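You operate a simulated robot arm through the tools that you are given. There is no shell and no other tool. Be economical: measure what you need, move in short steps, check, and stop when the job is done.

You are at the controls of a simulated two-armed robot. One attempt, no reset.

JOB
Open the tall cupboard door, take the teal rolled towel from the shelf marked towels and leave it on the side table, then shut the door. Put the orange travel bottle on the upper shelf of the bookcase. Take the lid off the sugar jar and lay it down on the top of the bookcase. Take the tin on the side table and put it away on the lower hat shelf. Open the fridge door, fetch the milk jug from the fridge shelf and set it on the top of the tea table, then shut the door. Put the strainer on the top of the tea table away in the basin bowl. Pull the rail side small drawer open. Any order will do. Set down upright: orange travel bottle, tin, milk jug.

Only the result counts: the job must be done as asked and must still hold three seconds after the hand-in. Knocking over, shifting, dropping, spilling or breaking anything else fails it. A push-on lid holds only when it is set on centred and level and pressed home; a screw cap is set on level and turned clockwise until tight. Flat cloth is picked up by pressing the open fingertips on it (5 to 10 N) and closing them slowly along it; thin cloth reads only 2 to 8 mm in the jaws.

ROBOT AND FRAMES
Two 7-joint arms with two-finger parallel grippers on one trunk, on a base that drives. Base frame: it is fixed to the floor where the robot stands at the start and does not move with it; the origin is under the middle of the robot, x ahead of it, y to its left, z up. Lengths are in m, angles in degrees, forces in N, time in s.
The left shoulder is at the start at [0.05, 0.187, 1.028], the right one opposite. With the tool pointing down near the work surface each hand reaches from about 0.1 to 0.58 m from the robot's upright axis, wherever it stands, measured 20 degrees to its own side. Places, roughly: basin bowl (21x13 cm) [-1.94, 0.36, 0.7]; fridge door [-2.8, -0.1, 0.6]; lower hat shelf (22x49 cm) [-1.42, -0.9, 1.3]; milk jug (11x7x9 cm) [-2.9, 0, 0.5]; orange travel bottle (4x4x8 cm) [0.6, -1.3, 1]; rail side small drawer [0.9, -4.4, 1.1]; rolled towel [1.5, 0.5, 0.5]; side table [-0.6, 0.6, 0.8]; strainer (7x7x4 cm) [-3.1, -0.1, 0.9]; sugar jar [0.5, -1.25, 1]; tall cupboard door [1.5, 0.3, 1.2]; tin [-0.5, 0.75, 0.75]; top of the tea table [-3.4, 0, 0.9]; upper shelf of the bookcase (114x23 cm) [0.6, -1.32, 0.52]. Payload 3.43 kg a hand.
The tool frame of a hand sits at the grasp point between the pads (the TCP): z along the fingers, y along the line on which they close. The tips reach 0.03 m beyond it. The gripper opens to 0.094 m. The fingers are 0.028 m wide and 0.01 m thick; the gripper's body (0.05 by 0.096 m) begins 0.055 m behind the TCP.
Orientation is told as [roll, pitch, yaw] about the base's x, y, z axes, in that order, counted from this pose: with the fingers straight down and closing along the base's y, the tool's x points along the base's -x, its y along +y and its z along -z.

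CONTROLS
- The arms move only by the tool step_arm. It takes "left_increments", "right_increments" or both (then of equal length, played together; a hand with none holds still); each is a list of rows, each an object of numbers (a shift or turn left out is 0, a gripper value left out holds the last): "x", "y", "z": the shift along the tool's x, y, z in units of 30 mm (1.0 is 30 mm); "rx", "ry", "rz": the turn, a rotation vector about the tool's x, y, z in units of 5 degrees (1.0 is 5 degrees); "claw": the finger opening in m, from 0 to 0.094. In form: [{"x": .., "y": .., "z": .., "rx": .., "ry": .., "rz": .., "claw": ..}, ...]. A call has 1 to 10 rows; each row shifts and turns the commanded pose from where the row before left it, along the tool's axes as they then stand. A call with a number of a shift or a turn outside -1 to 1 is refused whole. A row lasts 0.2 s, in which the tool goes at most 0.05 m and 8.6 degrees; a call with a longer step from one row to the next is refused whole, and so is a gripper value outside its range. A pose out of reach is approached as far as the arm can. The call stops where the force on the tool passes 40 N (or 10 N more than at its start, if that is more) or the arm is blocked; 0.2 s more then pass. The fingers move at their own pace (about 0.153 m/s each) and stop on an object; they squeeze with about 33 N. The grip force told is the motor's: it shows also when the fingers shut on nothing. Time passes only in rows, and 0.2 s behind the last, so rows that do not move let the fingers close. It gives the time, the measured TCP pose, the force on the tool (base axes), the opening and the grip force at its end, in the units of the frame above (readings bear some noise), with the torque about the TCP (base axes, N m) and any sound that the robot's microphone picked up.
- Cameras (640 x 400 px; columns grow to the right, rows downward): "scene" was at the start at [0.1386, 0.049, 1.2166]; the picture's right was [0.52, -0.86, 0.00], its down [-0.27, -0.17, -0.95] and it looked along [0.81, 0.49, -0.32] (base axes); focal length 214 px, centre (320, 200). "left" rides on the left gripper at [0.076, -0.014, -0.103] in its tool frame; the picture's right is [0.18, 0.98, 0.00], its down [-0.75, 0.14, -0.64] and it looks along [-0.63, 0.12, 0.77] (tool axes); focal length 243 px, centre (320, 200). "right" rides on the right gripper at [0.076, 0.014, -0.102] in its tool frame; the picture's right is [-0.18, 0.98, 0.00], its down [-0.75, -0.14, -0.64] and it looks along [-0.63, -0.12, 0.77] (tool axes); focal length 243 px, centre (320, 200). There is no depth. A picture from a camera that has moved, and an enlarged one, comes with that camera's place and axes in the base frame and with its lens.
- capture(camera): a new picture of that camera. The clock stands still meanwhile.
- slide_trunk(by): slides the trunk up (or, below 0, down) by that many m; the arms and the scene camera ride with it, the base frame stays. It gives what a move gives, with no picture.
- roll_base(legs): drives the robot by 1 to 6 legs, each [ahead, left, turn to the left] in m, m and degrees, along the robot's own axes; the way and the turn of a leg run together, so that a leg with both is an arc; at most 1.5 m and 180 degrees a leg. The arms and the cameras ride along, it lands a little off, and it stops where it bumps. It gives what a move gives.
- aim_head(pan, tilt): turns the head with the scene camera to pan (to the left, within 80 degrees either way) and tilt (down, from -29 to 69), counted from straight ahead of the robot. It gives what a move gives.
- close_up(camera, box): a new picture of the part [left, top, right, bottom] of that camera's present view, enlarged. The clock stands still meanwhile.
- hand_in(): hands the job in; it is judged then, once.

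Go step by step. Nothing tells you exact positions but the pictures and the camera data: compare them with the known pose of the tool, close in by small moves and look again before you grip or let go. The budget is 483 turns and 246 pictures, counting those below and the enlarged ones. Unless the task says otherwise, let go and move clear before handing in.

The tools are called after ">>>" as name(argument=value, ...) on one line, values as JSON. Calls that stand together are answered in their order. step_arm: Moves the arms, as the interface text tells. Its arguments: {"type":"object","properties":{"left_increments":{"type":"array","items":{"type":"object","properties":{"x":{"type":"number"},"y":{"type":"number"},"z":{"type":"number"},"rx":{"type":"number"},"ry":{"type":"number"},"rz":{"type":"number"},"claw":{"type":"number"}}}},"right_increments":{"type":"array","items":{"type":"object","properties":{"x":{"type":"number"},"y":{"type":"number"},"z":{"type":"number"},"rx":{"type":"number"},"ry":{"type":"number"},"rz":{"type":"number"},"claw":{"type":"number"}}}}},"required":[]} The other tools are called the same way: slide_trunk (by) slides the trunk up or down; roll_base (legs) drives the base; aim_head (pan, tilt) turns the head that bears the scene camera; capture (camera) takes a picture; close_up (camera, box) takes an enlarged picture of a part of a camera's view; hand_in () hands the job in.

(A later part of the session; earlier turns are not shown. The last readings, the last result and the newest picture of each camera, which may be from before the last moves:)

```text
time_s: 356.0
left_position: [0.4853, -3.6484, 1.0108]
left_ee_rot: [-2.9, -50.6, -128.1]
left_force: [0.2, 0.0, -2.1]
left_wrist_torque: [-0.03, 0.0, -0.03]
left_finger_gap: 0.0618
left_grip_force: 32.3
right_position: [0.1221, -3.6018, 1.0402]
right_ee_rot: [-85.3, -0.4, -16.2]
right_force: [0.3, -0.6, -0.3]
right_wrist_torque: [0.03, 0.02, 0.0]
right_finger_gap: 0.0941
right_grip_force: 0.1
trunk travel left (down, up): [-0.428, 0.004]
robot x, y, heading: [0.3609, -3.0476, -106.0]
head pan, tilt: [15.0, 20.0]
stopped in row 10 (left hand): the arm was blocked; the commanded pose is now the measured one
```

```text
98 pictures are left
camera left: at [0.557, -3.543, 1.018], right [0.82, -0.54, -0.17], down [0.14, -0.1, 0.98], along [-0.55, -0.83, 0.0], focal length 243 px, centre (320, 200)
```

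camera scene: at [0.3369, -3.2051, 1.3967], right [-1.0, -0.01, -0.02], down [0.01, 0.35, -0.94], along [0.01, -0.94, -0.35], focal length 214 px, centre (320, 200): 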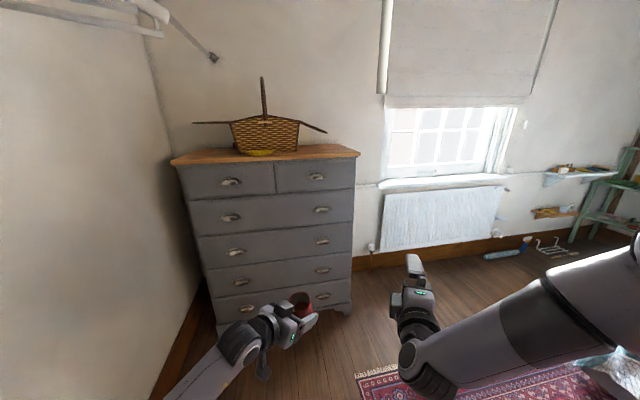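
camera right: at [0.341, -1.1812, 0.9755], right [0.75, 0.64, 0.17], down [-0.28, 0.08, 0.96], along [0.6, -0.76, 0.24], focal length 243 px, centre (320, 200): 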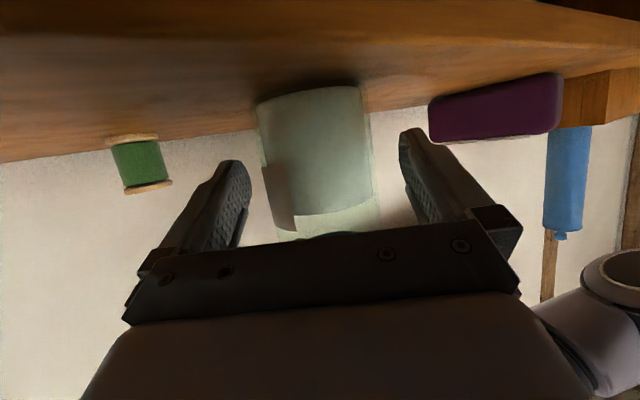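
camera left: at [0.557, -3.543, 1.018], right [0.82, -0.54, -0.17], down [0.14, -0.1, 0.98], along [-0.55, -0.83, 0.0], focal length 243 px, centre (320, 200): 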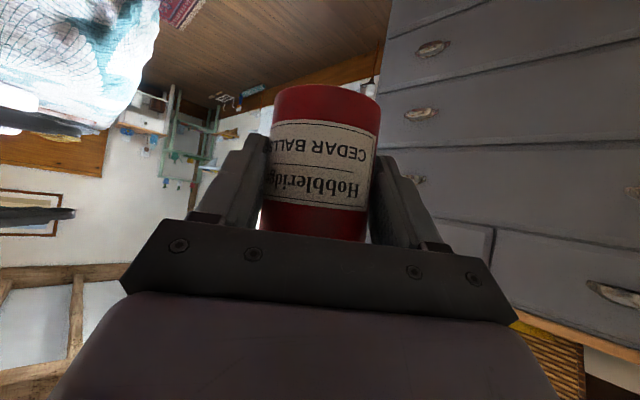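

The left arm is cramped here, so I put the tin away first and return for the drawer later. I stretch the left arm again and drive west.

>>> step_arm(left_increments=[{"z": 0.75, "x": -0.4, "y": -0.5}, {"z": 0.75, "x": -0.4, "y": -0.5}, {"z": 0.75, "x": -0.4, "y": -0.5}, {"z": 0.75, "x": -0.4, "y": -0.5}, {"z": 0.75, "x": -0.4, "y": -0.5}, {"z": 0.75, "x": -0.4, "y": -0.5}])

>>> roll_base(legs=[[-0.72, 0.0, 0], [0, 0, -74]])

>>> aim_head(pan=0, tilt=20)

>>> capture(camera="scene")

```text
time_s: 357.4
left_position: [0.3505, -3.6829, 0.9967]
left_ee_rot: [-1.9, -52.1, -127.6]
left_force: [0.3, 0.6, -1.1]
left_wrist_torque: [0.06, -0.01, 0.0]
left_finger_gap: 0.0616
left_grip_force: 32.8
right_position: [0.1461, -3.5799, 1.0601]
right_ee_rot: [-87.1, 0.2, -15.5]
right_force: [-0.8, 0.7, 0.1]
right_wrist_torque: [0.0, 0.0, 0.02]
right_finger_gap: 0.0941
right_grip_force: 0.1
trunk travel left (down, up): [-0.428, 0.004]
robot x, y, heading: [0.364, -3.045, -105.3]
head pan, tilt: [15.0, 20.0]
```

```text
time_s: 359.4
left_position: [0.2313, -3.3938, 1.0025]
left_ee_rot: [-3.2, -52.6, -143.5]
left_force: [0.1, -0.2, -1.4]
left_wrist_torque: [0.0, 0.01, 0.01]
left_finger_gap: 0.062
left_grip_force: 32.8
right_position: [0.0816, -3.2574, 1.0562]
right_ee_rot: [-86.8, 0.1, -30.4]
right_force: [-0.4, 0.3, -1.0]
right_wrist_torque: [-0.03, -0.02, 0.01]
right_finger_gap: 0.0939
right_grip_force: 0.1
trunk travel left (down, up): [-0.428, 0.004]
robot x, y, heading: [0.4339, -2.7943, -119.9]
head pan, tilt: [15.0, 20.0]
stopped in leg 1: the robot was blocked; the commanded pose is now the measured one
```

```text
time_s: 360.2
left_position: [0.2344, -3.3952, 1.0013]
left_ee_rot: [-3.1, -52.4, -143.4]
left_force: [0.4, 0.0, -1.6]
left_wrist_torque: [0.04, -0.02, -0.01]
left_finger_gap: 0.0615
left_grip_force: 32.7
right_position: [0.0803, -3.2589, 1.0542]
right_ee_rot: [-86.7, -0.1, -30.3]
right_force: [-1.1, -0.2, -0.5]
right_wrist_torque: [-0.01, 0.0, -0.04]
right_finger_gap: 0.0939
right_grip_force: 0.0
trunk travel left (down, up): [-0.428, 0.004]
robot x, y, heading: [0.4381, -2.7946, -119.5]
head pan, tilt: [0.0, 20.0]
```

```text
97 pictures are left
camera scene: at [0.3489, -2.9285, 1.398], right [-0.87, 0.5, -0.01], down [0.18, 0.3, -0.94], along [-0.46, -0.82, -0.35], focal length 214 px, centre (320, 200)
```

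scene: 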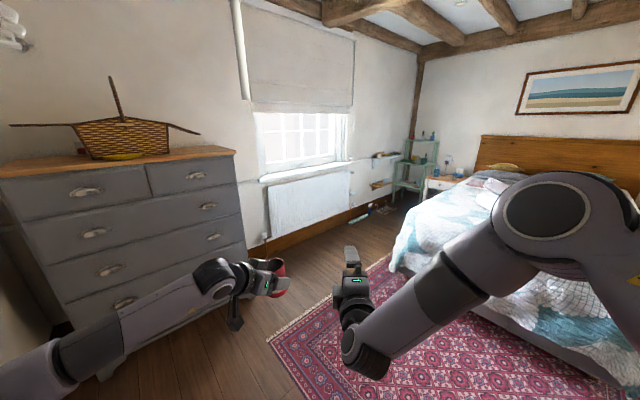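

I bumped the open bedroom door leaf behind me; I move forward away from it, then west.

>>> roll_base(legs=[[0.15, 0.0, 0], [0.0, -0.85, 0]])

>>> aim_head(pan=75, tilt=15)

>>> capture(camera="scene")

>>> aim_head(pan=-70, tilt=20)

>>> capture(camera="scene")

```text
time_s: 365.7
left_position: [-0.573, -3.1082, 1.0035]
left_ee_rot: [-3.4, -52.8, -142.7]
left_force: [-0.1, -0.1, -2.0]
left_wrist_torque: [0.02, -0.01, 0.01]
left_finger_gap: 0.0617
left_grip_force: 33.2
right_position: [-0.7298, -2.9707, 1.0581]
right_ee_rot: [-87.1, 0.3, -29.9]
right_force: [-0.1, -0.6, 0.2]
right_wrist_torque: [0.05, 0.01, -0.01]
right_finger_gap: 0.0942
right_grip_force: 0.0
trunk travel left (down, up): [-0.428, 0.004]
robot x, y, heading: [-0.3833, -2.5067, -119.4]
head pan, tilt: [0.0, 20.0]
```

```text
time_s: 367.2
left_position: [-0.5729, -3.1078, 1.0039]
left_ee_rot: [-3.4, -52.8, -142.6]
left_force: [0.0, 1.1, -1.5]
left_wrist_torque: [-0.02, -0.01, -0.02]
left_finger_gap: 0.0618
left_grip_force: 33.1
right_position: [-0.7291, -2.9707, 1.0584]
right_ee_rot: [-87.2, 0.4, -29.9]
right_force: [0.1, 0.1, 0.0]
right_wrist_torque: [-0.02, 0.0, -0.02]
right_finger_gap: 0.094
right_grip_force: 0.1
trunk travel left (down, up): [-0.428, 0.004]
robot x, y, heading: [-0.384, -2.5098, -119.3]
head pan, tilt: [75.0, 15.0]
```

```text
96 pictures are left
camera scene: at [-0.347, -2.6222, 1.407], right [-0.7, -0.71, 0.0], down [-0.18, 0.18, -0.97], along [0.69, -0.68, -0.26], focal length 214 px, centre (320, 200)
```

scene: 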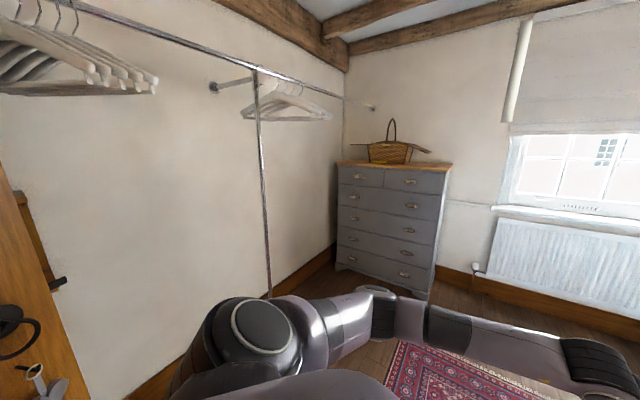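

```text
time_s: 369.5
left_position: [-0.5728, -3.1091, 1.004]
left_ee_rot: [-3.4, -52.9, -142.6]
left_force: [-0.5, -0.6, -1.4]
left_wrist_torque: [0.0, -0.01, 0.02]
left_finger_gap: 0.062
left_grip_force: 32.4
right_position: [-0.7285, -2.9697, 1.0593]
right_ee_rot: [-87.1, 0.3, -30.0]
right_force: [-0.2, 0.4, -0.2]
right_wrist_torque: [-0.02, -0.03, -0.01]
right_finger_gap: 0.0941
right_grip_force: 0.2
trunk travel left (down, up): [-0.428, 0.004]
robot x, y, heading: [-0.3839, -2.5056, -119.4]
head pan, tilt: [-70.0, 20.0]
```

```text
95 pictures are left
camera scene: at [-0.5056, -2.5417, 1.3989], right [0.16, 0.99, 0.0], down [0.34, -0.06, -0.94], along [-0.93, 0.15, -0.34], focal length 214 px, centre (320, 200)
```

scene: 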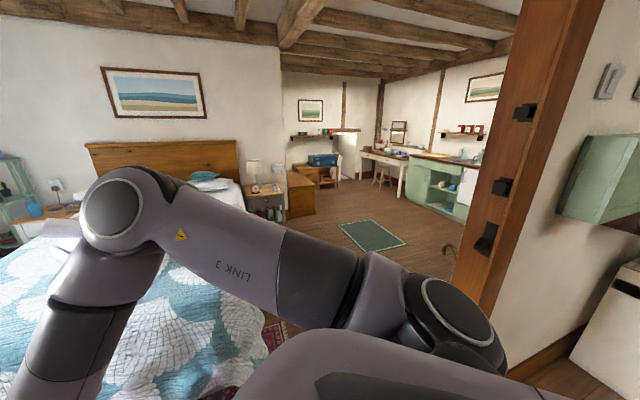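

The west room is visible past the wall end. I turn and drive along the gap between wall end and bed.

>>> roll_base(legs=[[0, 0, -79]])

>>> aim_head(pan=0, tilt=25)

>>> capture(camera="scene")

```text
time_s: 373.3
left_position: [-1.013, -2.439, 1.0025]
left_ee_rot: [-3.4, -52.8, 138.5]
left_force: [0.0, -0.1, -2.3]
left_wrist_torque: [-0.05, 0.01, 0.0]
left_finger_gap: 0.0617
left_grip_force: 32.9
right_position: [-0.9073, -2.2596, 1.0591]
right_ee_rot: [-87.0, 0.3, -108.8]
right_force: [0.1, -0.3, 0.4]
right_wrist_torque: [0.01, 0.01, -0.02]
right_finger_gap: 0.094
right_grip_force: 0.2
trunk travel left (down, up): [-0.428, 0.004]
robot x, y, heading: [-0.3884, -2.5049, 161.7]
head pan, tilt: [-70.0, 20.0]
```

```text
time_s: 374.7
left_position: [-1.0117, -2.4375, 1.0028]
left_ee_rot: [-3.3, -52.8, 138.5]
left_force: [0.5, -0.9, -0.2]
left_wrist_torque: [-0.02, -0.03, 0.01]
left_finger_gap: 0.0617
left_grip_force: 33.1
right_position: [-0.9072, -2.2595, 1.0578]
right_ee_rot: [-87.0, 0.3, -108.8]
right_force: [-0.1, -0.1, -0.7]
right_wrist_torque: [0.0, -0.04, -0.02]
right_finger_gap: 0.0941
right_grip_force: 0.1
trunk travel left (down, up): [-0.428, 0.004]
robot x, y, heading: [-0.386, -2.5069, 162.0]
head pan, tilt: [0.0, 25.0]
```

```text
94 pictures are left
camera scene: at [-0.5281, -2.4586, 1.3908], right [0.31, 0.95, 0.0], down [0.4, -0.13, -0.91], along [-0.86, 0.28, -0.42], focal length 214 px, centre (320, 200)
```

scene: 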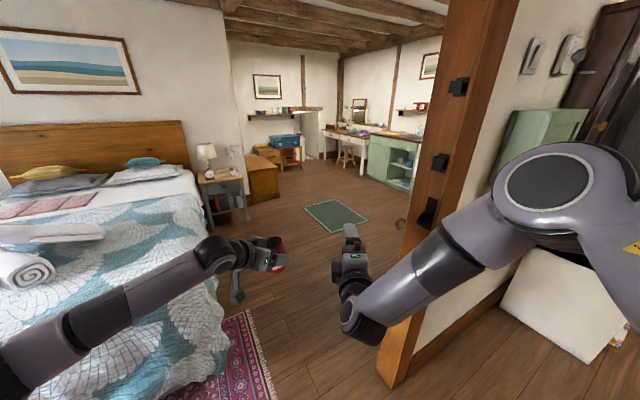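

I shift 10 cm left, then pass the wall end.

>>> roll_base(legs=[[0.0, 0.1, 0], [0.55, 0, 0]])

>>> capture(camera="scene")

```text
time_s: 378.6
left_position: [-1.5606, -2.3642, 1.0027]
left_ee_rot: [-3.4, -52.8, 138.5]
left_force: [-0.1, 0.1, -1.3]
left_wrist_torque: [-0.01, -0.03, 0.0]
left_finger_gap: 0.0618
left_grip_force: 32.9
right_position: [-1.4554, -2.1844, 1.0591]
right_ee_rot: [-87.1, 0.3, -108.9]
right_force: [-0.9, 0.8, -0.9]
right_wrist_torque: [-0.03, 0.02, 0.02]
right_finger_gap: 0.094
right_grip_force: 0.1
trunk travel left (down, up): [-0.428, 0.004]
robot x, y, heading: [-0.9333, -2.4303, 162.1]
head pan, tilt: [0.0, 25.0]
```

```text
93 pictures are left
camera scene: at [-1.0757, -2.384, 1.3907], right [0.31, 0.95, 0.0], down [0.4, -0.13, -0.91], along [-0.86, 0.28, -0.42], focal length 214 px, centre (320, 200)
```

scene: 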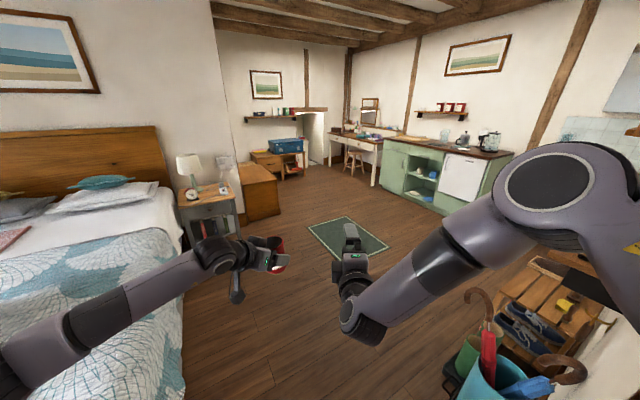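

>>> roll_base(legs=[[0.9, 0.0, 0], [0, 0, -75]])

>>> aim_head(pan=-15, tilt=10)

>>> capture(camera="scene")

```text
time_s: 386.5
left_position: [-1.8628, -1.5292, 1.0032]
left_ee_rot: [-3.4, -52.8, 63.1]
left_force: [0.3, -0.4, -1.6]
left_wrist_torque: [-0.01, -0.02, 0.01]
left_finger_gap: 0.0616
left_grip_force: 32.6
right_position: [-1.6625, -1.5875, 1.0596]
right_ee_rot: [-87.1, 0.2, 175.7]
right_force: [-0.3, 0.5, 0.7]
right_wrist_torque: [-0.02, 0.04, -0.01]
right_finger_gap: 0.0943
right_grip_force: 0.1
trunk travel left (down, up): [-0.428, 0.004]
robot x, y, heading: [-1.7715, -2.1534, 85.9]
head pan, tilt: [0.0, 25.0]
```

```text
time_s: 387.3
left_position: [-1.8618, -1.5301, 1.0019]
left_ee_rot: [-3.4, -52.8, 63.1]
left_force: [-0.3, -0.6, -1.5]
left_wrist_torque: [0.01, 0.0, -0.03]
left_finger_gap: 0.0616
left_grip_force: 33.3
right_position: [-1.6621, -1.5874, 1.0597]
right_ee_rot: [-87.0, 0.4, 175.7]
right_force: [-0.2, 0.0, 0.4]
right_wrist_torque: [-0.01, -0.03, -0.01]
right_finger_gap: 0.0941
right_grip_force: 0.0
trunk travel left (down, up): [-0.428, 0.004]
robot x, y, heading: [-1.7713, -2.1581, 86.2]
head pan, tilt: [-15.0, 10.0]
```

```text
92 pictures are left
camera scene: at [-1.7373, -2.0072, 1.4151], right [0.95, -0.32, 0.0], down [-0.06, -0.17, -0.98], along [0.32, 0.93, -0.17], focal length 214 px, centre (320, 200)
```

scene: 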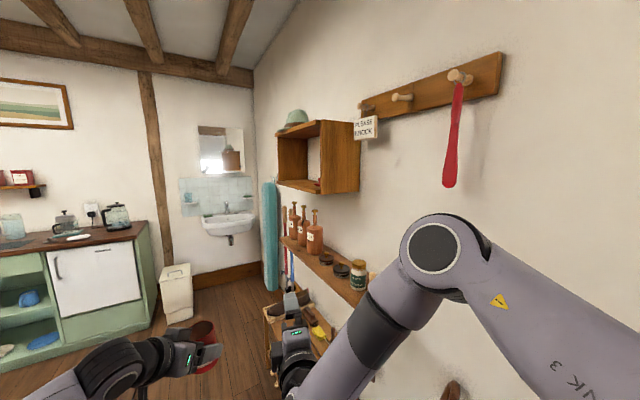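

I see the hat shelf box on the wall (lower board z≈1.30, opening to the west). I first restore the right hand to a compact downward pose.

>>> step_arm(right_increments=[{"rz": 1}, {"rz": 1}, {"rz": 1}, {"rz": 1}, {"rz": 1}, {"rz": 1}, {"rz": 1}, {"rz": 1}, {"rz": 1}, {"rz": 1}])

>>> step_arm(right_increments=[{"rz": 1}, {"rz": 1}, {"rz": 1}, {"rz": 1}, {"rz": 1}, {"rz": 1}, {"rz": 1}, {"ry": 1}, {"ry": 1}, {"ry": 1}])

>>> step_arm(right_increments=[{"ry": 1}, {"ry": 1}, {"ry": 1}, {"ry": 1}, {"ry": 1}, {"ry": 1}, {"ry": 1}, {"ry": 1}, {"ry": 1}, {"ry": 1}])

>>> step_arm(right_increments=[{"ry": 1}, {"ry": 1}, {"ry": 1}, {"ry": 1}, {"x": 0.9}, {"x": 0.9}, {"x": 0.9}, {"x": 0.9}, {"x": 0.9}, {"x": 0.9}])

>>> capture(camera="scene")

```text
time_s: 389.5
left_position: [-1.8624, -1.5307, 1.0029]
left_ee_rot: [-3.5, -52.8, 63.1]
left_force: [-0.2, -1.0, -1.3]
left_wrist_torque: [-0.02, 0.0, 0.03]
left_finger_gap: 0.0621
left_grip_force: 33.3
right_position: [-1.6629, -1.5885, 1.0588]
right_ee_rot: [-85.5, -49.7, 172.1]
right_force: [0.0, 0.3, 0.9]
right_wrist_torque: [-0.02, 0.05, 0.03]
right_finger_gap: 0.094
right_grip_force: 0.0
trunk travel left (down, up): [-0.428, 0.004]
robot x, y, heading: [-1.7721, -2.1547, 86.1]
head pan, tilt: [-15.0, 10.0]
```

```text
time_s: 391.7
left_position: [-1.8627, -1.5312, 1.0028]
left_ee_rot: [-3.4, -52.9, 63.0]
left_force: [-0.1, 0.3, -1.2]
left_wrist_torque: [-0.03, 0.05, 0.02]
left_finger_gap: 0.0618
left_grip_force: 33.2
right_position: [-1.6637, -1.5876, 1.0588]
right_ee_rot: [-16.7, -71.3, 101.9]
right_force: [1.3, -0.4, -0.3]
right_wrist_torque: [0.03, 0.01, 0.02]
right_finger_gap: 0.0941
right_grip_force: 0.1
trunk travel left (down, up): [-0.428, 0.004]
robot x, y, heading: [-1.7739, -2.154, 86.5]
head pan, tilt: [-15.0, 10.0]
```

```text
time_s: 393.9
left_position: [-1.8633, -1.5304, 1.0022]
left_ee_rot: [-3.4, -52.8, 62.9]
left_force: [-0.7, 0.9, -1.1]
left_wrist_torque: [-0.03, 0.03, 0.01]
left_finger_gap: 0.0617
left_grip_force: 32.7
right_position: [-1.6626, -1.5871, 1.0584]
right_ee_rot: [-5.7, -21.9, 88.1]
right_force: [-0.4, -0.2, 0.0]
right_wrist_torque: [0.04, 0.01, 0.01]
right_finger_gap: 0.0941
right_grip_force: 0.1
trunk travel left (down, up): [-0.428, 0.004]
robot x, y, heading: [-1.7701, -2.1552, 86.4]
head pan, tilt: [-15.0, 10.0]
```

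```text
time_s: 396.1
left_position: [-1.8622, -1.5297, 1.0033]
left_ee_rot: [-3.4, -52.8, 63.1]
left_force: [-0.1, -0.1, -1.2]
left_wrist_torque: [0.04, -0.03, 0.02]
left_finger_gap: 0.0617
left_grip_force: 33.7
right_position: [-1.6742, -1.7496, 1.0522]
right_ee_rot: [-5.3, -2.1, 86.1]
right_force: [-0.6, 0.1, -0.1]
right_wrist_torque: [0.01, 0.01, -0.01]
right_finger_gap: 0.094
right_grip_force: 0.1
trunk travel left (down, up): [-0.428, 0.004]
robot x, y, heading: [-1.7715, -2.1558, 86.1]
head pan, tilt: [-15.0, 10.0]
```

```text
91 pictures are left
camera scene: at [-1.7371, -2.0075, 1.4152], right [0.95, -0.32, 0.0], down [-0.06, -0.16, -0.98], along [0.32, 0.93, -0.17], focal length 214 px, centre (320, 200)
```

scene: 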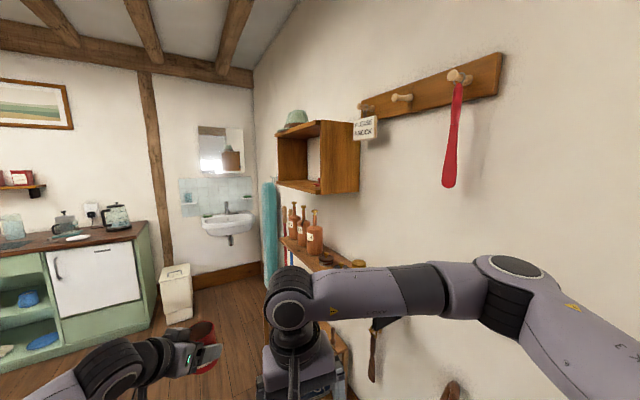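

>>> step_arm(left_increments=[{"rx": -0.58, "ry": 0.32}, {}], right_increments=[{"rx": -1, "ry": 0.4}, {}])

>>> roll_base(legs=[[0.4, 0.4, 0], [0.4, 0, 0], [0, 0, -75]])

>>> aim_head(pan=0, tilt=10)

>>> capture(camera="scene")

```text
time_s: 396.7
left_position: [-1.8628, -1.531, 1.0023]
left_ee_rot: [-0.4, -51.2, 62.9]
left_force: [-0.2, 0.2, -1.0]
left_wrist_torque: [-0.02, 0.0, -0.01]
left_finger_gap: 0.0614
left_grip_force: 32.6
right_position: [-1.6754, -1.7478, 1.0523]
right_ee_rot: [-0.4, 0.0, 86.1]
right_force: [0.0, 0.3, -0.4]
right_wrist_torque: [0.01, -0.01, 0.0]
right_finger_gap: 0.0938
right_grip_force: 0.0
trunk travel left (down, up): [-0.428, 0.004]
robot x, y, heading: [-1.7726, -2.1537, 86.4]
head pan, tilt: [-15.0, 10.0]
```

```text
time_s: 405.3
left_position: [-1.5419, -1.1011, 1.0025]
left_ee_rot: [-0.5, -51.2, -13.3]
left_force: [0.0, 0.6, -1.1]
left_wrist_torque: [0.0, 0.02, 0.02]
left_finger_gap: 0.0619
left_grip_force: 32.5
right_position: [-1.7091, -1.337, 1.0533]
right_ee_rot: [-0.3, -0.1, 9.8]
right_force: [-0.1, -0.2, -0.3]
right_wrist_torque: [-0.01, -0.01, -0.02]
right_finger_gap: 0.0942
right_grip_force: 0.0
trunk travel left (down, up): [-0.428, 0.004]
robot x, y, heading: [-2.1242, -1.3406, 10.2]
head pan, tilt: [-15.0, 10.0]
```

```text
time_s: 406.0
left_position: [-1.5411, -1.0997, 1.0018]
left_ee_rot: [-0.4, -51.3, -13.4]
left_force: [-0.2, 0.3, -1.2]
left_wrist_torque: [0.0, 0.04, 0.0]
left_finger_gap: 0.0616
left_grip_force: 33.2
right_position: [-1.7087, -1.3362, 1.0526]
right_ee_rot: [-0.3, -0.1, 9.9]
right_force: [0.6, 0.2, -1.0]
right_wrist_torque: [0.02, -0.01, -0.02]
right_finger_gap: 0.0939
right_grip_force: 0.0
trunk travel left (down, up): [-0.428, 0.004]
robot x, y, heading: [-2.1259, -1.3396, 10.0]
head pan, tilt: [0.0, 10.0]
```

```text
90 pictures are left
camera scene: at [-1.976, -1.3119, 1.4152], right [0.17, -0.98, 0.0], down [-0.17, -0.03, -0.98], along [0.97, 0.17, -0.17], focal length 214 px, centre (320, 200)
```

scene: 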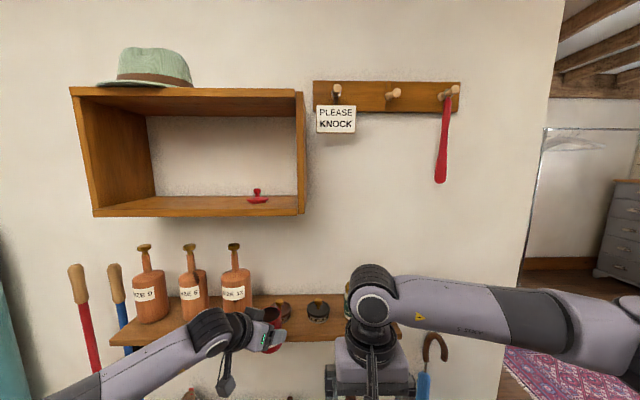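

The box's free lower board is left of the small red object. I back off first, then raise the tin to z≈1.40.

>>> roll_base(legs=[[-0.25, 0.0, 0]])

>>> step_arm(left_increments=[{"z": -0.6, "x": -0.74}, {"z": -0.6, "x": -0.74}, {"z": -0.6, "x": -0.74}, {"z": -0.6, "x": -0.74}, {"z": -0.6, "x": -0.74}, {"z": -0.6, "x": -0.74}, {"z": -0.6, "x": -0.74}])

>>> step_arm(left_increments=[{"z": -0.6, "x": -0.74}, {"z": -0.6, "x": -0.74}, {"z": -0.6, "x": -0.74}, {"z": -0.6, "x": -0.74}, {"z": -0.6, "x": -0.74}, {"z": -0.6, "x": -0.74}, {"z": -0.6, "x": -0.74}])

>>> capture(camera="scene")

```text
time_s: 407.9
left_position: [-1.7858, -1.146, 1.0027]
left_ee_rot: [-0.4, -51.3, -13.3]
left_force: [-0.3, 0.2, -0.7]
left_wrist_torque: [-0.01, 0.0, 0.02]
left_finger_gap: 0.062
left_grip_force: 32.9
right_position: [-1.9526, -1.381, 1.0517]
right_ee_rot: [-0.2, -0.1, 9.9]
right_force: [-1.2, -0.1, 0.2]
right_wrist_torque: [0.01, 0.03, 0.0]
right_finger_gap: 0.0938
right_grip_force: 0.0
trunk travel left (down, up): [-0.428, 0.004]
robot x, y, heading: [-2.3711, -1.3799, 10.1]
head pan, tilt: [0.0, 10.0]
```

```text
time_s: 409.5
left_position: [-1.7873, -1.1439, 1.2018]
left_ee_rot: [-0.4, -51.2, -13.3]
left_force: [0.2, 0.2, -1.3]
left_wrist_torque: [0.0, 0.04, -0.01]
left_finger_gap: 0.0615
left_grip_force: 33.0
right_position: [-1.953, -1.3794, 1.0518]
right_ee_rot: [-0.3, -0.2, 9.8]
right_force: [0.5, 0.5, -0.1]
right_wrist_torque: [-0.03, -0.01, 0.02]
right_finger_gap: 0.0939
right_grip_force: 0.2
trunk travel left (down, up): [-0.428, 0.004]
robot x, y, heading: [-2.3706, -1.3825, 10.1]
head pan, tilt: [0.0, 10.0]
```

```text
time_s: 411.1
left_position: [-1.7853, -1.1437, 1.4035]
left_ee_rot: [-0.4, -51.2, -13.4]
left_force: [-1.0, 0.6, -1.4]
left_wrist_torque: [0.02, 0.0, 0.0]
left_finger_gap: 0.062
left_grip_force: 33.1
right_position: [-1.9527, -1.3796, 1.0522]
right_ee_rot: [-0.3, -0.1, 9.8]
right_force: [-0.1, -0.2, 0.2]
right_wrist_torque: [0.03, 0.02, -0.02]
right_finger_gap: 0.0942
right_grip_force: 0.1
trunk travel left (down, up): [-0.428, 0.004]
robot x, y, heading: [-2.371, -1.381, 10.0]
head pan, tilt: [0.0, 10.0]
```

```text
89 pictures are left
camera scene: at [-2.2205, -1.3554, 1.4152], right [0.17, -0.98, 0.0], down [-0.17, -0.03, -0.98], along [0.97, 0.17, -0.17], focal length 214 px, centre (320, 200)
```

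scene: 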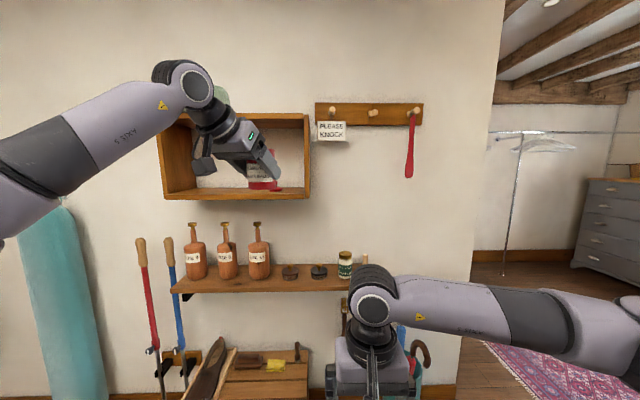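

>>> close_up(camera="scene", box=[140, 90, 332, 210])

```text
3.33 times, centred on (236, 150) of scene
camera zoom: at [-2.2205, -1.3554, 1.4152], right [0.17, -0.98, 0.0], down [-0.17, -0.03, -0.98], along [0.97, 0.17, -0.17], focal length 715 px, centre (600, 367)
```

zoom: 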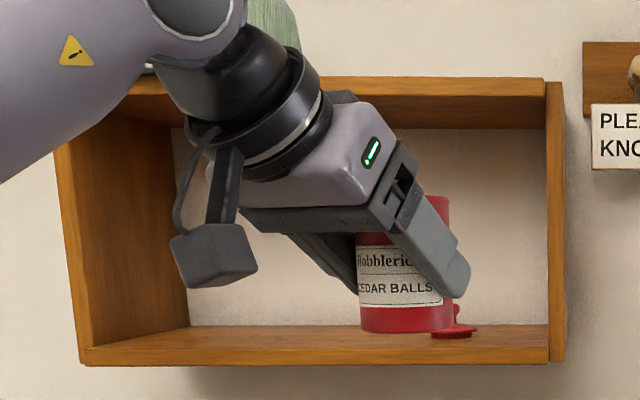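

Board top at z≈1.298, opening to 1.58. I drop to z 1.378 and move in front of the free left part.

>>> step_arm(left_increments=[{"z": 0.26, "x": 0.33}, {"z": 0.26, "x": 0.33}])

>>> roll_base(legs=[[0.15, 0.236, 0], [0.08, 0, 0]])

>>> capture(camera="scene")

>>> capture(camera="left")

```text
time_s: 411.7
left_position: [-1.7861, -1.1412, 1.3757]
left_ee_rot: [-0.5, -51.2, -13.3]
left_force: [-0.2, 0.2, -1.9]
left_wrist_torque: [0.03, 0.02, -0.02]
left_finger_gap: 0.0618
left_grip_force: 32.4
right_position: [-1.9529, -1.3804, 1.0509]
right_ee_rot: [-0.2, 0.0, 10.0]
right_force: [0.1, 0.2, -0.1]
right_wrist_torque: [-0.02, 0.03, -0.01]
right_finger_gap: 0.0941
right_grip_force: 0.0
trunk travel left (down, up): [-0.428, 0.004]
robot x, y, heading: [-2.3686, -1.3811, 10.0]
head pan, tilt: [0.0, 10.0]
```

```text
time_s: 414.3
left_position: [-1.599, -0.8755, 1.3776]
left_ee_rot: [-0.3, -51.2, -13.6]
left_force: [0.3, 0.6, -1.8]
left_wrist_torque: [-0.05, 0.0, 0.0]
left_finger_gap: 0.0617
left_grip_force: 33.0
right_position: [-1.7665, -1.1116, 1.0525]
right_ee_rot: [-0.3, 0.0, 9.5]
right_force: [0.4, 0.8, 0.0]
right_wrist_torque: [-0.01, 0.01, -0.01]
right_finger_gap: 0.094
right_grip_force: 0.0
trunk travel left (down, up): [-0.428, 0.004]
robot x, y, heading: [-2.1866, -1.1114, 9.6]
head pan, tilt: [0.0, 10.0]
```

```text
87 pictures are left
camera scene: at [-2.0348, -1.0863, 1.415], right [0.17, -0.99, 0.0], down [-0.17, -0.03, -0.98], along [0.97, 0.17, -0.17], focal length 214 px, centre (320, 200)
```

scene: 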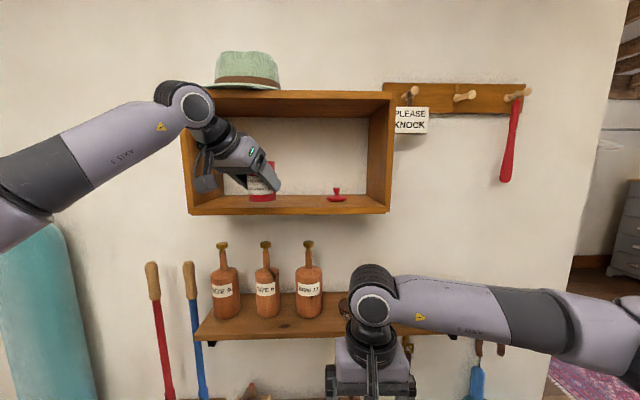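

```text
86 pictures are left
camera left: at [-1.7269, -0.8597, 1.3811], right [0.12, 0.98, -0.15], down [0.01, 0.15, 0.99], along [0.99, -0.12, 0.01], focal length 243 px, centre (320, 200)
```

left: 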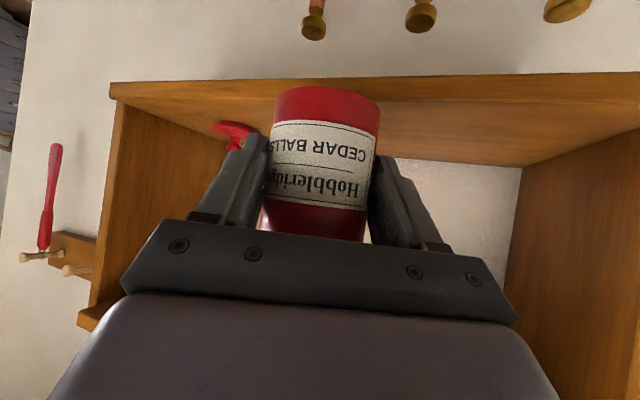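

I tuck the right hand further back (bottle shelf ahead), then move in.

>>> step_arm(right_increments=[{"x": 0.9, "z": -0.5}, {"x": 0.9, "z": -0.5}, {"x": 0.9, "z": -0.5}, {"x": 0.9, "z": -0.5}])

>>> roll_base(legs=[[0.12, 0.003, 0]])

>>> capture(camera="scene")

>>> capture(camera="left")

```text
time_s: 415.3
left_position: [-1.6008, -0.8773, 1.3768]
left_ee_rot: [-0.4, -51.2, -13.6]
left_force: [-1.0, -0.2, -0.6]
left_wrist_torque: [-0.02, 0.02, -0.01]
left_finger_gap: 0.0615
left_grip_force: 32.8
right_position: [-1.8756, -1.1314, 1.1134]
right_ee_rot: [-0.4, -0.1, 9.5]
right_force: [-0.3, -0.2, 0.0]
right_wrist_torque: [0.0, 0.0, -0.02]
right_finger_gap: 0.0941
right_grip_force: 0.0
trunk travel left (down, up): [-0.428, 0.004]
robot x, y, heading: [-2.1844, -1.1119, 9.3]
head pan, tilt: [0.0, 10.0]
```

```text
time_s: 416.5
left_position: [-1.4782, -0.854, 1.3768]
left_ee_rot: [-0.4, -51.2, -13.7]
left_force: [-0.1, 0.4, -1.1]
left_wrist_torque: [-0.01, 0.03, 0.02]
left_finger_gap: 0.0617
left_grip_force: 33.3
right_position: [-1.7546, -1.1082, 1.1121]
right_ee_rot: [-0.3, 0.0, 9.4]
right_force: [0.9, 0.2, 0.7]
right_wrist_torque: [0.02, 0.02, 0.03]
right_finger_gap: 0.094
right_grip_force: 0.0
trunk travel left (down, up): [-0.428, 0.004]
robot x, y, heading: [-2.0673, -1.0904, 9.6]
head pan, tilt: [0.0, 10.0]
```

```text
85 pictures are left
camera scene: at [-1.9138, -1.0629, 1.415], right [0.17, -0.99, 0.0], down [-0.17, -0.03, -0.98], along [0.97, 0.16, -0.17], focal length 214 px, centre (320, 200)
```

scene: 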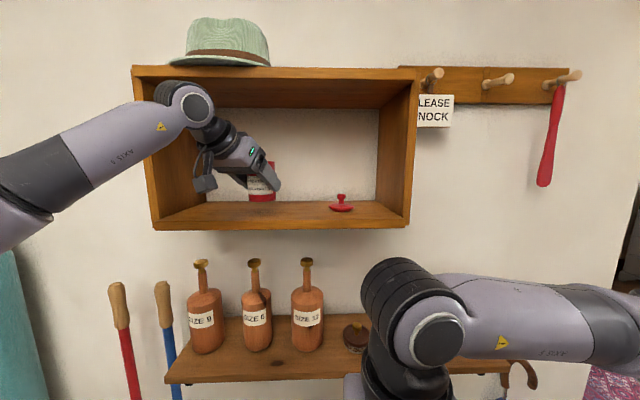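

```text
84 pictures are left
camera left: at [-1.6056, -0.8368, 1.381], right [0.13, 0.98, -0.15], down [0.01, 0.15, 0.99], along [0.99, -0.13, 0.01], focal length 243 px, centre (320, 200)
```

left: 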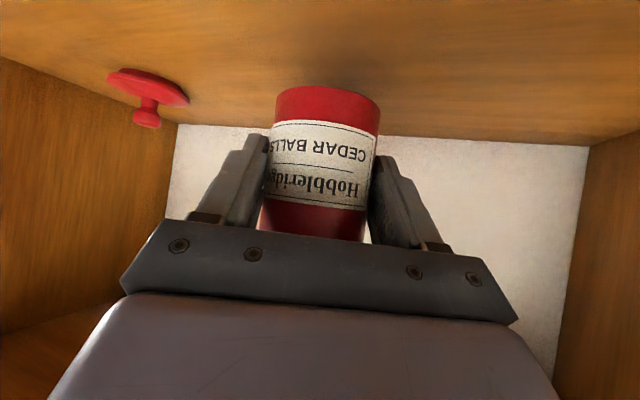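

>>> roll_base(legs=[[0.05, 0.0, 0]])

>>> step_arm(left_increments=[{"z": 0.21, "x": 0.26}, {"z": 0.15, "x": 0.18}, {}])

>>> step_arm(left_increments=[{"z": 0.06, "x": 0.07}, {"z": 0.06, "x": 0.07}, {}])

>>> capture(camera="left")

```text
time_s: 417.4
left_position: [-1.4289, -0.8455, 1.3752]
left_ee_rot: [-0.4, -51.1, -13.8]
left_force: [0.2, -0.8, -1.5]
left_wrist_torque: [-0.02, 0.02, -0.04]
left_finger_gap: 0.0619
left_grip_force: 33.3
right_position: [-1.7054, -1.0994, 1.1123]
right_ee_rot: [-0.3, 0.0, 9.5]
right_force: [0.2, 0.2, -0.4]
right_wrist_torque: [0.01, 0.0, 0.0]
right_finger_gap: 0.0937
right_grip_force: 0.0
trunk travel left (down, up): [-0.428, 0.004]
robot x, y, heading: [-2.0142, -1.0853, 9.5]
head pan, tilt: [0.0, 10.0]
```

```text
time_s: 418.2
left_position: [-1.4301, -0.8456, 1.3586]
left_ee_rot: [-0.4, -51.2, -13.7]
left_force: [0.1, -0.1, -1.0]
left_wrist_torque: [-0.01, 0.01, 0.01]
left_finger_gap: 0.0617
left_grip_force: 33.0
right_position: [-1.7048, -1.0991, 1.1129]
right_ee_rot: [-0.3, 0.0, 9.5]
right_force: [-0.4, 0.4, 0.7]
right_wrist_torque: [-0.01, -0.01, 0.01]
right_finger_gap: 0.0939
right_grip_force: 0.1
trunk travel left (down, up): [-0.428, 0.004]
robot x, y, heading: [-2.0126, -1.0773, 9.6]
head pan, tilt: [0.0, 10.0]
```

```text
time_s: 419.0
left_position: [-1.4294, -0.8456, 1.3536]
left_ee_rot: [-0.4, -51.2, -13.7]
left_force: [-1.6, -0.2, -1.7]
left_wrist_torque: [-0.03, 0.01, 0.01]
left_finger_gap: 0.0617
left_grip_force: 33.1
right_position: [-1.7061, -1.1002, 1.1129]
right_ee_rot: [-0.3, -0.1, 9.4]
right_force: [0.8, -0.8, 0.4]
right_wrist_torque: [0.0, 0.01, 0.04]
right_finger_gap: 0.0939
right_grip_force: 0.1
trunk travel left (down, up): [-0.428, 0.004]
robot x, y, heading: [-2.0171, -1.0782, 9.8]
head pan, tilt: [0.0, 10.0]
```

```text
83 pictures are left
camera left: at [-1.5573, -0.8292, 1.3582], right [0.13, 0.98, -0.15], down [0.01, 0.15, 0.99], along [0.99, -0.13, 0.01], focal length 243 px, centre (320, 200)
```

left: 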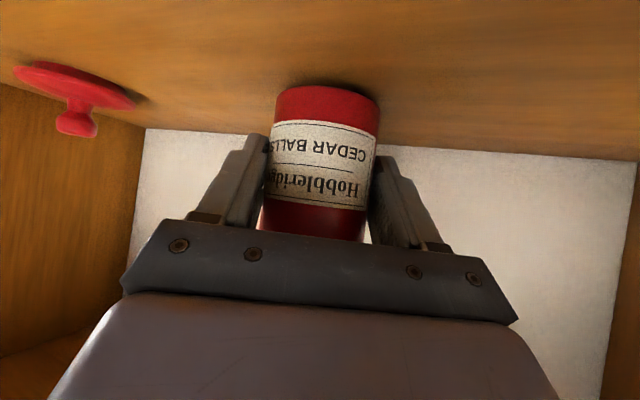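

>>> step_arm(left_increments=[{"z": 0.06, "x": 0.07}, {"z": 0.04, "x": 0.05}, {}])

>>> step_arm(left_increments=[{"z": 0.04, "x": 0.05}, {}])

>>> step_arm(left_increments=[{"z": 0.04, "x": 0.05}, {}])

```text
time_s: 419.8
left_position: [-1.4312, -0.8458, 1.3489]
left_ee_rot: [-0.4, -51.3, -13.8]
left_force: [0.7, -0.2, -1.5]
left_wrist_torque: [0.01, -0.02, -0.01]
left_finger_gap: 0.0617
left_grip_force: 33.4
right_position: [-1.7055, -1.0986, 1.1125]
right_ee_rot: [-0.3, -0.1, 9.5]
right_force: [0.5, -0.5, 0.1]
right_wrist_torque: [0.0, 0.03, -0.01]
right_finger_gap: 0.094
right_grip_force: 0.1
trunk travel left (down, up): [-0.428, 0.004]
robot x, y, heading: [-2.0164, -1.0778, 9.5]
head pan, tilt: [0.0, 10.0]
```

```text
time_s: 420.4
left_position: [-1.431, -0.8455, 1.3477]
left_ee_rot: [-0.4, -51.2, -13.7]
left_force: [0.0, 0.4, -1.5]
left_wrist_torque: [0.01, 0.03, 0.01]
left_finger_gap: 0.0618
left_grip_force: 32.9
right_position: [-1.7062, -1.0989, 1.1129]
right_ee_rot: [-0.3, -0.1, 9.5]
right_force: [-0.9, 0.2, 0.6]
right_wrist_torque: [0.02, 0.0, 0.03]
right_finger_gap: 0.0939
right_grip_force: 0.1
trunk travel left (down, up): [-0.428, 0.004]
robot x, y, heading: [-2.0183, -1.0804, 9.7]
head pan, tilt: [0.0, 10.0]
```

```text
time_s: 421.0
left_position: [-1.4309, -0.8453, 1.3469]
left_ee_rot: [-0.2, -51.4, -13.8]
left_force: [1.6, 1.2, 5.8]
left_wrist_torque: [0.2, -0.12, -0.04]
left_finger_gap: 0.0619
left_grip_force: 33.3
right_position: [-1.7076, -1.0998, 1.1134]
right_ee_rot: [-0.4, -0.2, 9.5]
right_force: [0.5, 0.2, -0.6]
right_wrist_torque: [0.0, 0.02, 0.02]
right_finger_gap: 0.094
right_grip_force: 0.0
trunk travel left (down, up): [-0.428, 0.004]
robot x, y, heading: [-2.0154, -1.0866, 9.5]
head pan, tilt: [0.0, 10.0]
```

Contact. Open and withdraw along the fingers, then back the base out.

>>> step_arm(left_increments=[{"z": 0.02, "x": 0.03}, {"claw": 0.075}, {"claw": 0.09}, {}, {"z": -0.5}, {"z": -0.5}])

>>> roll_base(legs=[[-0.2, 0.0, 0]])

>>> capture(camera="scene")

```text
time_s: 422.4
left_position: [-1.4524, -0.8376, 1.3627]
left_ee_rot: [-0.4, -51.2, -13.7]
left_force: [-0.2, -0.1, -0.1]
left_wrist_torque: [0.0, 0.01, -0.01]
left_finger_gap: 0.0901
left_grip_force: 0.0
right_position: [-1.7055, -1.0996, 1.1115]
right_ee_rot: [-0.4, -0.1, 9.5]
right_force: [0.2, -1.4, 0.6]
right_wrist_torque: [-0.02, -0.04, 0.02]
right_finger_gap: 0.0941
right_grip_force: 0.0
trunk travel left (down, up): [-0.428, 0.004]
robot x, y, heading: [-2.0187, -1.0806, 9.5]
head pan, tilt: [0.0, 10.0]
```

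```text
time_s: 424.0
left_position: [-1.65, -0.8747, 1.363]
left_ee_rot: [-0.3, -51.2, -13.7]
left_force: [-0.2, -0.1, -0.9]
left_wrist_torque: [0.01, 0.01, 0.0]
left_finger_gap: 0.0902
left_grip_force: 0.1
right_position: [-1.9039, -1.1324, 1.1125]
right_ee_rot: [-0.3, -0.1, 9.4]
right_force: [0.2, 0.3, -0.7]
right_wrist_torque: [-0.02, -0.04, -0.01]
right_finger_gap: 0.0942
right_grip_force: 0.1
trunk travel left (down, up): [-0.428, 0.004]
robot x, y, heading: [-2.2138, -1.1168, 9.5]
head pan, tilt: [0.0, 10.0]
```

```text
82 pictures are left
camera scene: at [-2.0632, -1.0883, 1.4153], right [0.17, -0.99, 0.0], down [-0.17, -0.03, -0.98], along [0.97, 0.16, -0.17], focal length 214 px, centre (320, 200)
```

scene: 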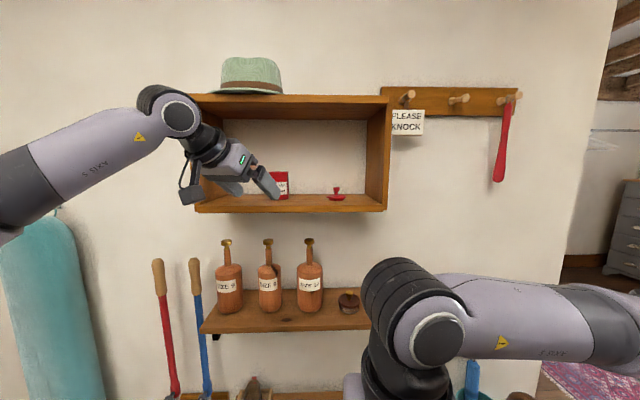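

The tin stands on the lower hat shelf. Next the fridge and tea table to the north-west; I back off and turn north.

>>> roll_base(legs=[[-0.2, 0.15, 0], [0, 0, 92]])

>>> step_arm(left_increments=[{"z": 0.6, "x": 0.74}, {"z": 0.6, "x": 0.74}, {"z": 0.6, "x": 0.74}, {"z": 0.6, "x": 0.74}, {"z": 0.6, "x": 0.74}, {"z": 0.6, "x": 0.74}, {"z": 0.6, "x": 0.74}])

>>> aim_head(pan=20, tilt=20)

>>> capture(camera="scene")

```text
time_s: 429.8
left_position: [-2.6937, -0.4407, 1.3623]
left_ee_rot: [-0.4, -51.2, 77.9]
left_force: [0.2, 0.3, 0.5]
left_wrist_torque: [-0.02, -0.02, -0.01]
left_finger_gap: 0.09
left_grip_force: 0.0
right_position: [-2.4272, -0.687, 1.1137]
right_ee_rot: [-0.3, -0.1, 101.1]
right_force: [-0.3, -0.6, 0.2]
right_wrist_torque: [0.02, 0.01, 0.0]
right_finger_gap: 0.0939
right_grip_force: 0.0
trunk travel left (down, up): [-0.428, 0.004]
robot x, y, heading: [-2.4368, -0.9968, 101.1]
head pan, tilt: [0.0, 10.0]
```

```text
time_s: 431.4
left_position: [-2.6937, -0.4394, 1.1622]
left_ee_rot: [-0.4, -51.3, 78.0]
left_force: [0.3, -0.2, 1.4]
left_wrist_torque: [0.01, -0.03, -0.02]
left_finger_gap: 0.0899
left_grip_force: 0.1
right_position: [-2.4262, -0.6874, 1.1137]
right_ee_rot: [-0.3, 0.0, 101.0]
right_force: [0.1, 0.2, -0.6]
right_wrist_torque: [0.04, -0.02, -0.03]
right_finger_gap: 0.0941
right_grip_force: 0.1
trunk travel left (down, up): [-0.428, 0.004]
robot x, y, heading: [-2.436, -0.9975, 101.2]
head pan, tilt: [0.0, 10.0]
```

```text
time_s: 432.2
left_position: [-2.6944, -0.4395, 1.1625]
left_ee_rot: [-0.4, -51.2, 77.9]
left_force: [0.2, 0.2, -0.1]
left_wrist_torque: [0.01, 0.0, -0.02]
left_finger_gap: 0.0902
left_grip_force: 0.0
right_position: [-2.4256, -0.687, 1.1128]
right_ee_rot: [-0.3, -0.1, 101.0]
right_force: [-0.4, 0.4, 0.6]
right_wrist_torque: [0.01, -0.02, 0.03]
right_finger_gap: 0.0943
right_grip_force: 0.0
trunk travel left (down, up): [-0.428, 0.004]
robot x, y, heading: [-2.4379, -0.9958, 101.1]
head pan, tilt: [20.0, 20.0]
```

```text
81 pictures are left
camera scene: at [-2.4957, -0.859, 1.3989], right [0.86, 0.52, 0.0], down [0.18, -0.29, -0.94], along [-0.49, 0.8, -0.34], focal length 214 px, centre (320, 200)
```

scene: 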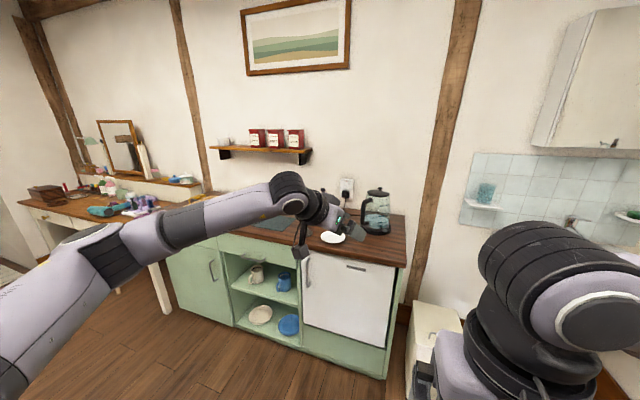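

>>> step_arm(left_increments=[{"z": -0.6, "x": -0.74}, {"z": -0.6, "x": -0.74}, {"z": -0.6, "x": -0.74}, {"z": -0.6, "x": -0.74}, {"z": -0.6, "x": -0.74}, {"z": -0.6, "x": -0.74}, {"z": -0.6, "x": -0.74}, {"z": -0.6, "x": -0.74}])

>>> capture(camera="scene")

>>> close_up(camera="scene", box=[190, 180, 430, 330])

```text
time_s: 434.0
left_position: [-2.6931, -0.4416, 1.3918]
left_ee_rot: [-0.3, -51.2, 77.8]
left_force: [-0.1, -0.4, 0.1]
left_wrist_torque: [-0.02, 0.01, 0.01]
left_finger_gap: 0.0899
left_grip_force: 0.1
right_position: [-2.4262, -0.6881, 1.1125]
right_ee_rot: [-0.2, 0.0, 101.0]
right_force: [0.2, 0.2, 0.2]
right_wrist_torque: [0.01, 0.01, -0.03]
right_finger_gap: 0.094
right_grip_force: 0.2
trunk travel left (down, up): [-0.428, 0.004]
robot x, y, heading: [-2.4374, -0.9985, 101.1]
head pan, tilt: [20.0, 20.0]
```

```text
80 pictures are left
camera scene: at [-2.4953, -0.8592, 1.3989], right [0.86, 0.52, 0.0], down [0.18, -0.29, -0.94], along [-0.49, 0.8, -0.34], focal length 214 px, centre (320, 200)
```

scene: 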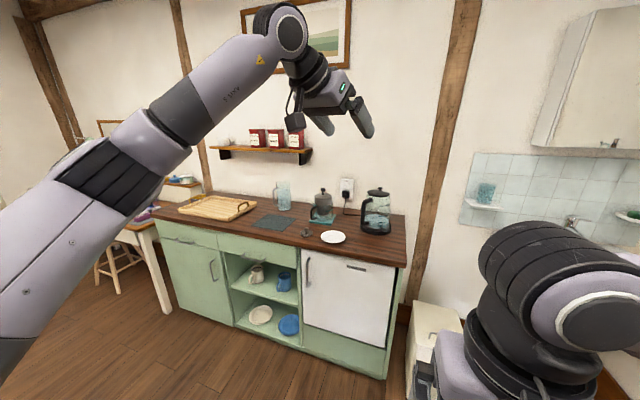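

```text
2.67 times, centred on (310, 255) of scene
camera zoom: at [-2.4953, -0.8592, 1.3989], right [0.86, 0.52, 0.0], down [0.18, -0.29, -0.94], along [-0.49, 0.8, -0.34], focal length 572 px, centre (347, 53)
```

zoom: 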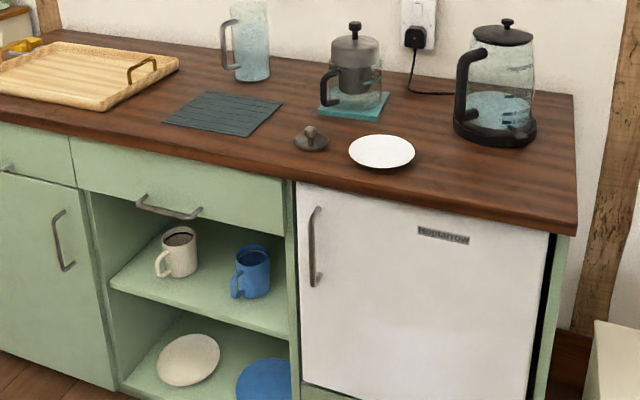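

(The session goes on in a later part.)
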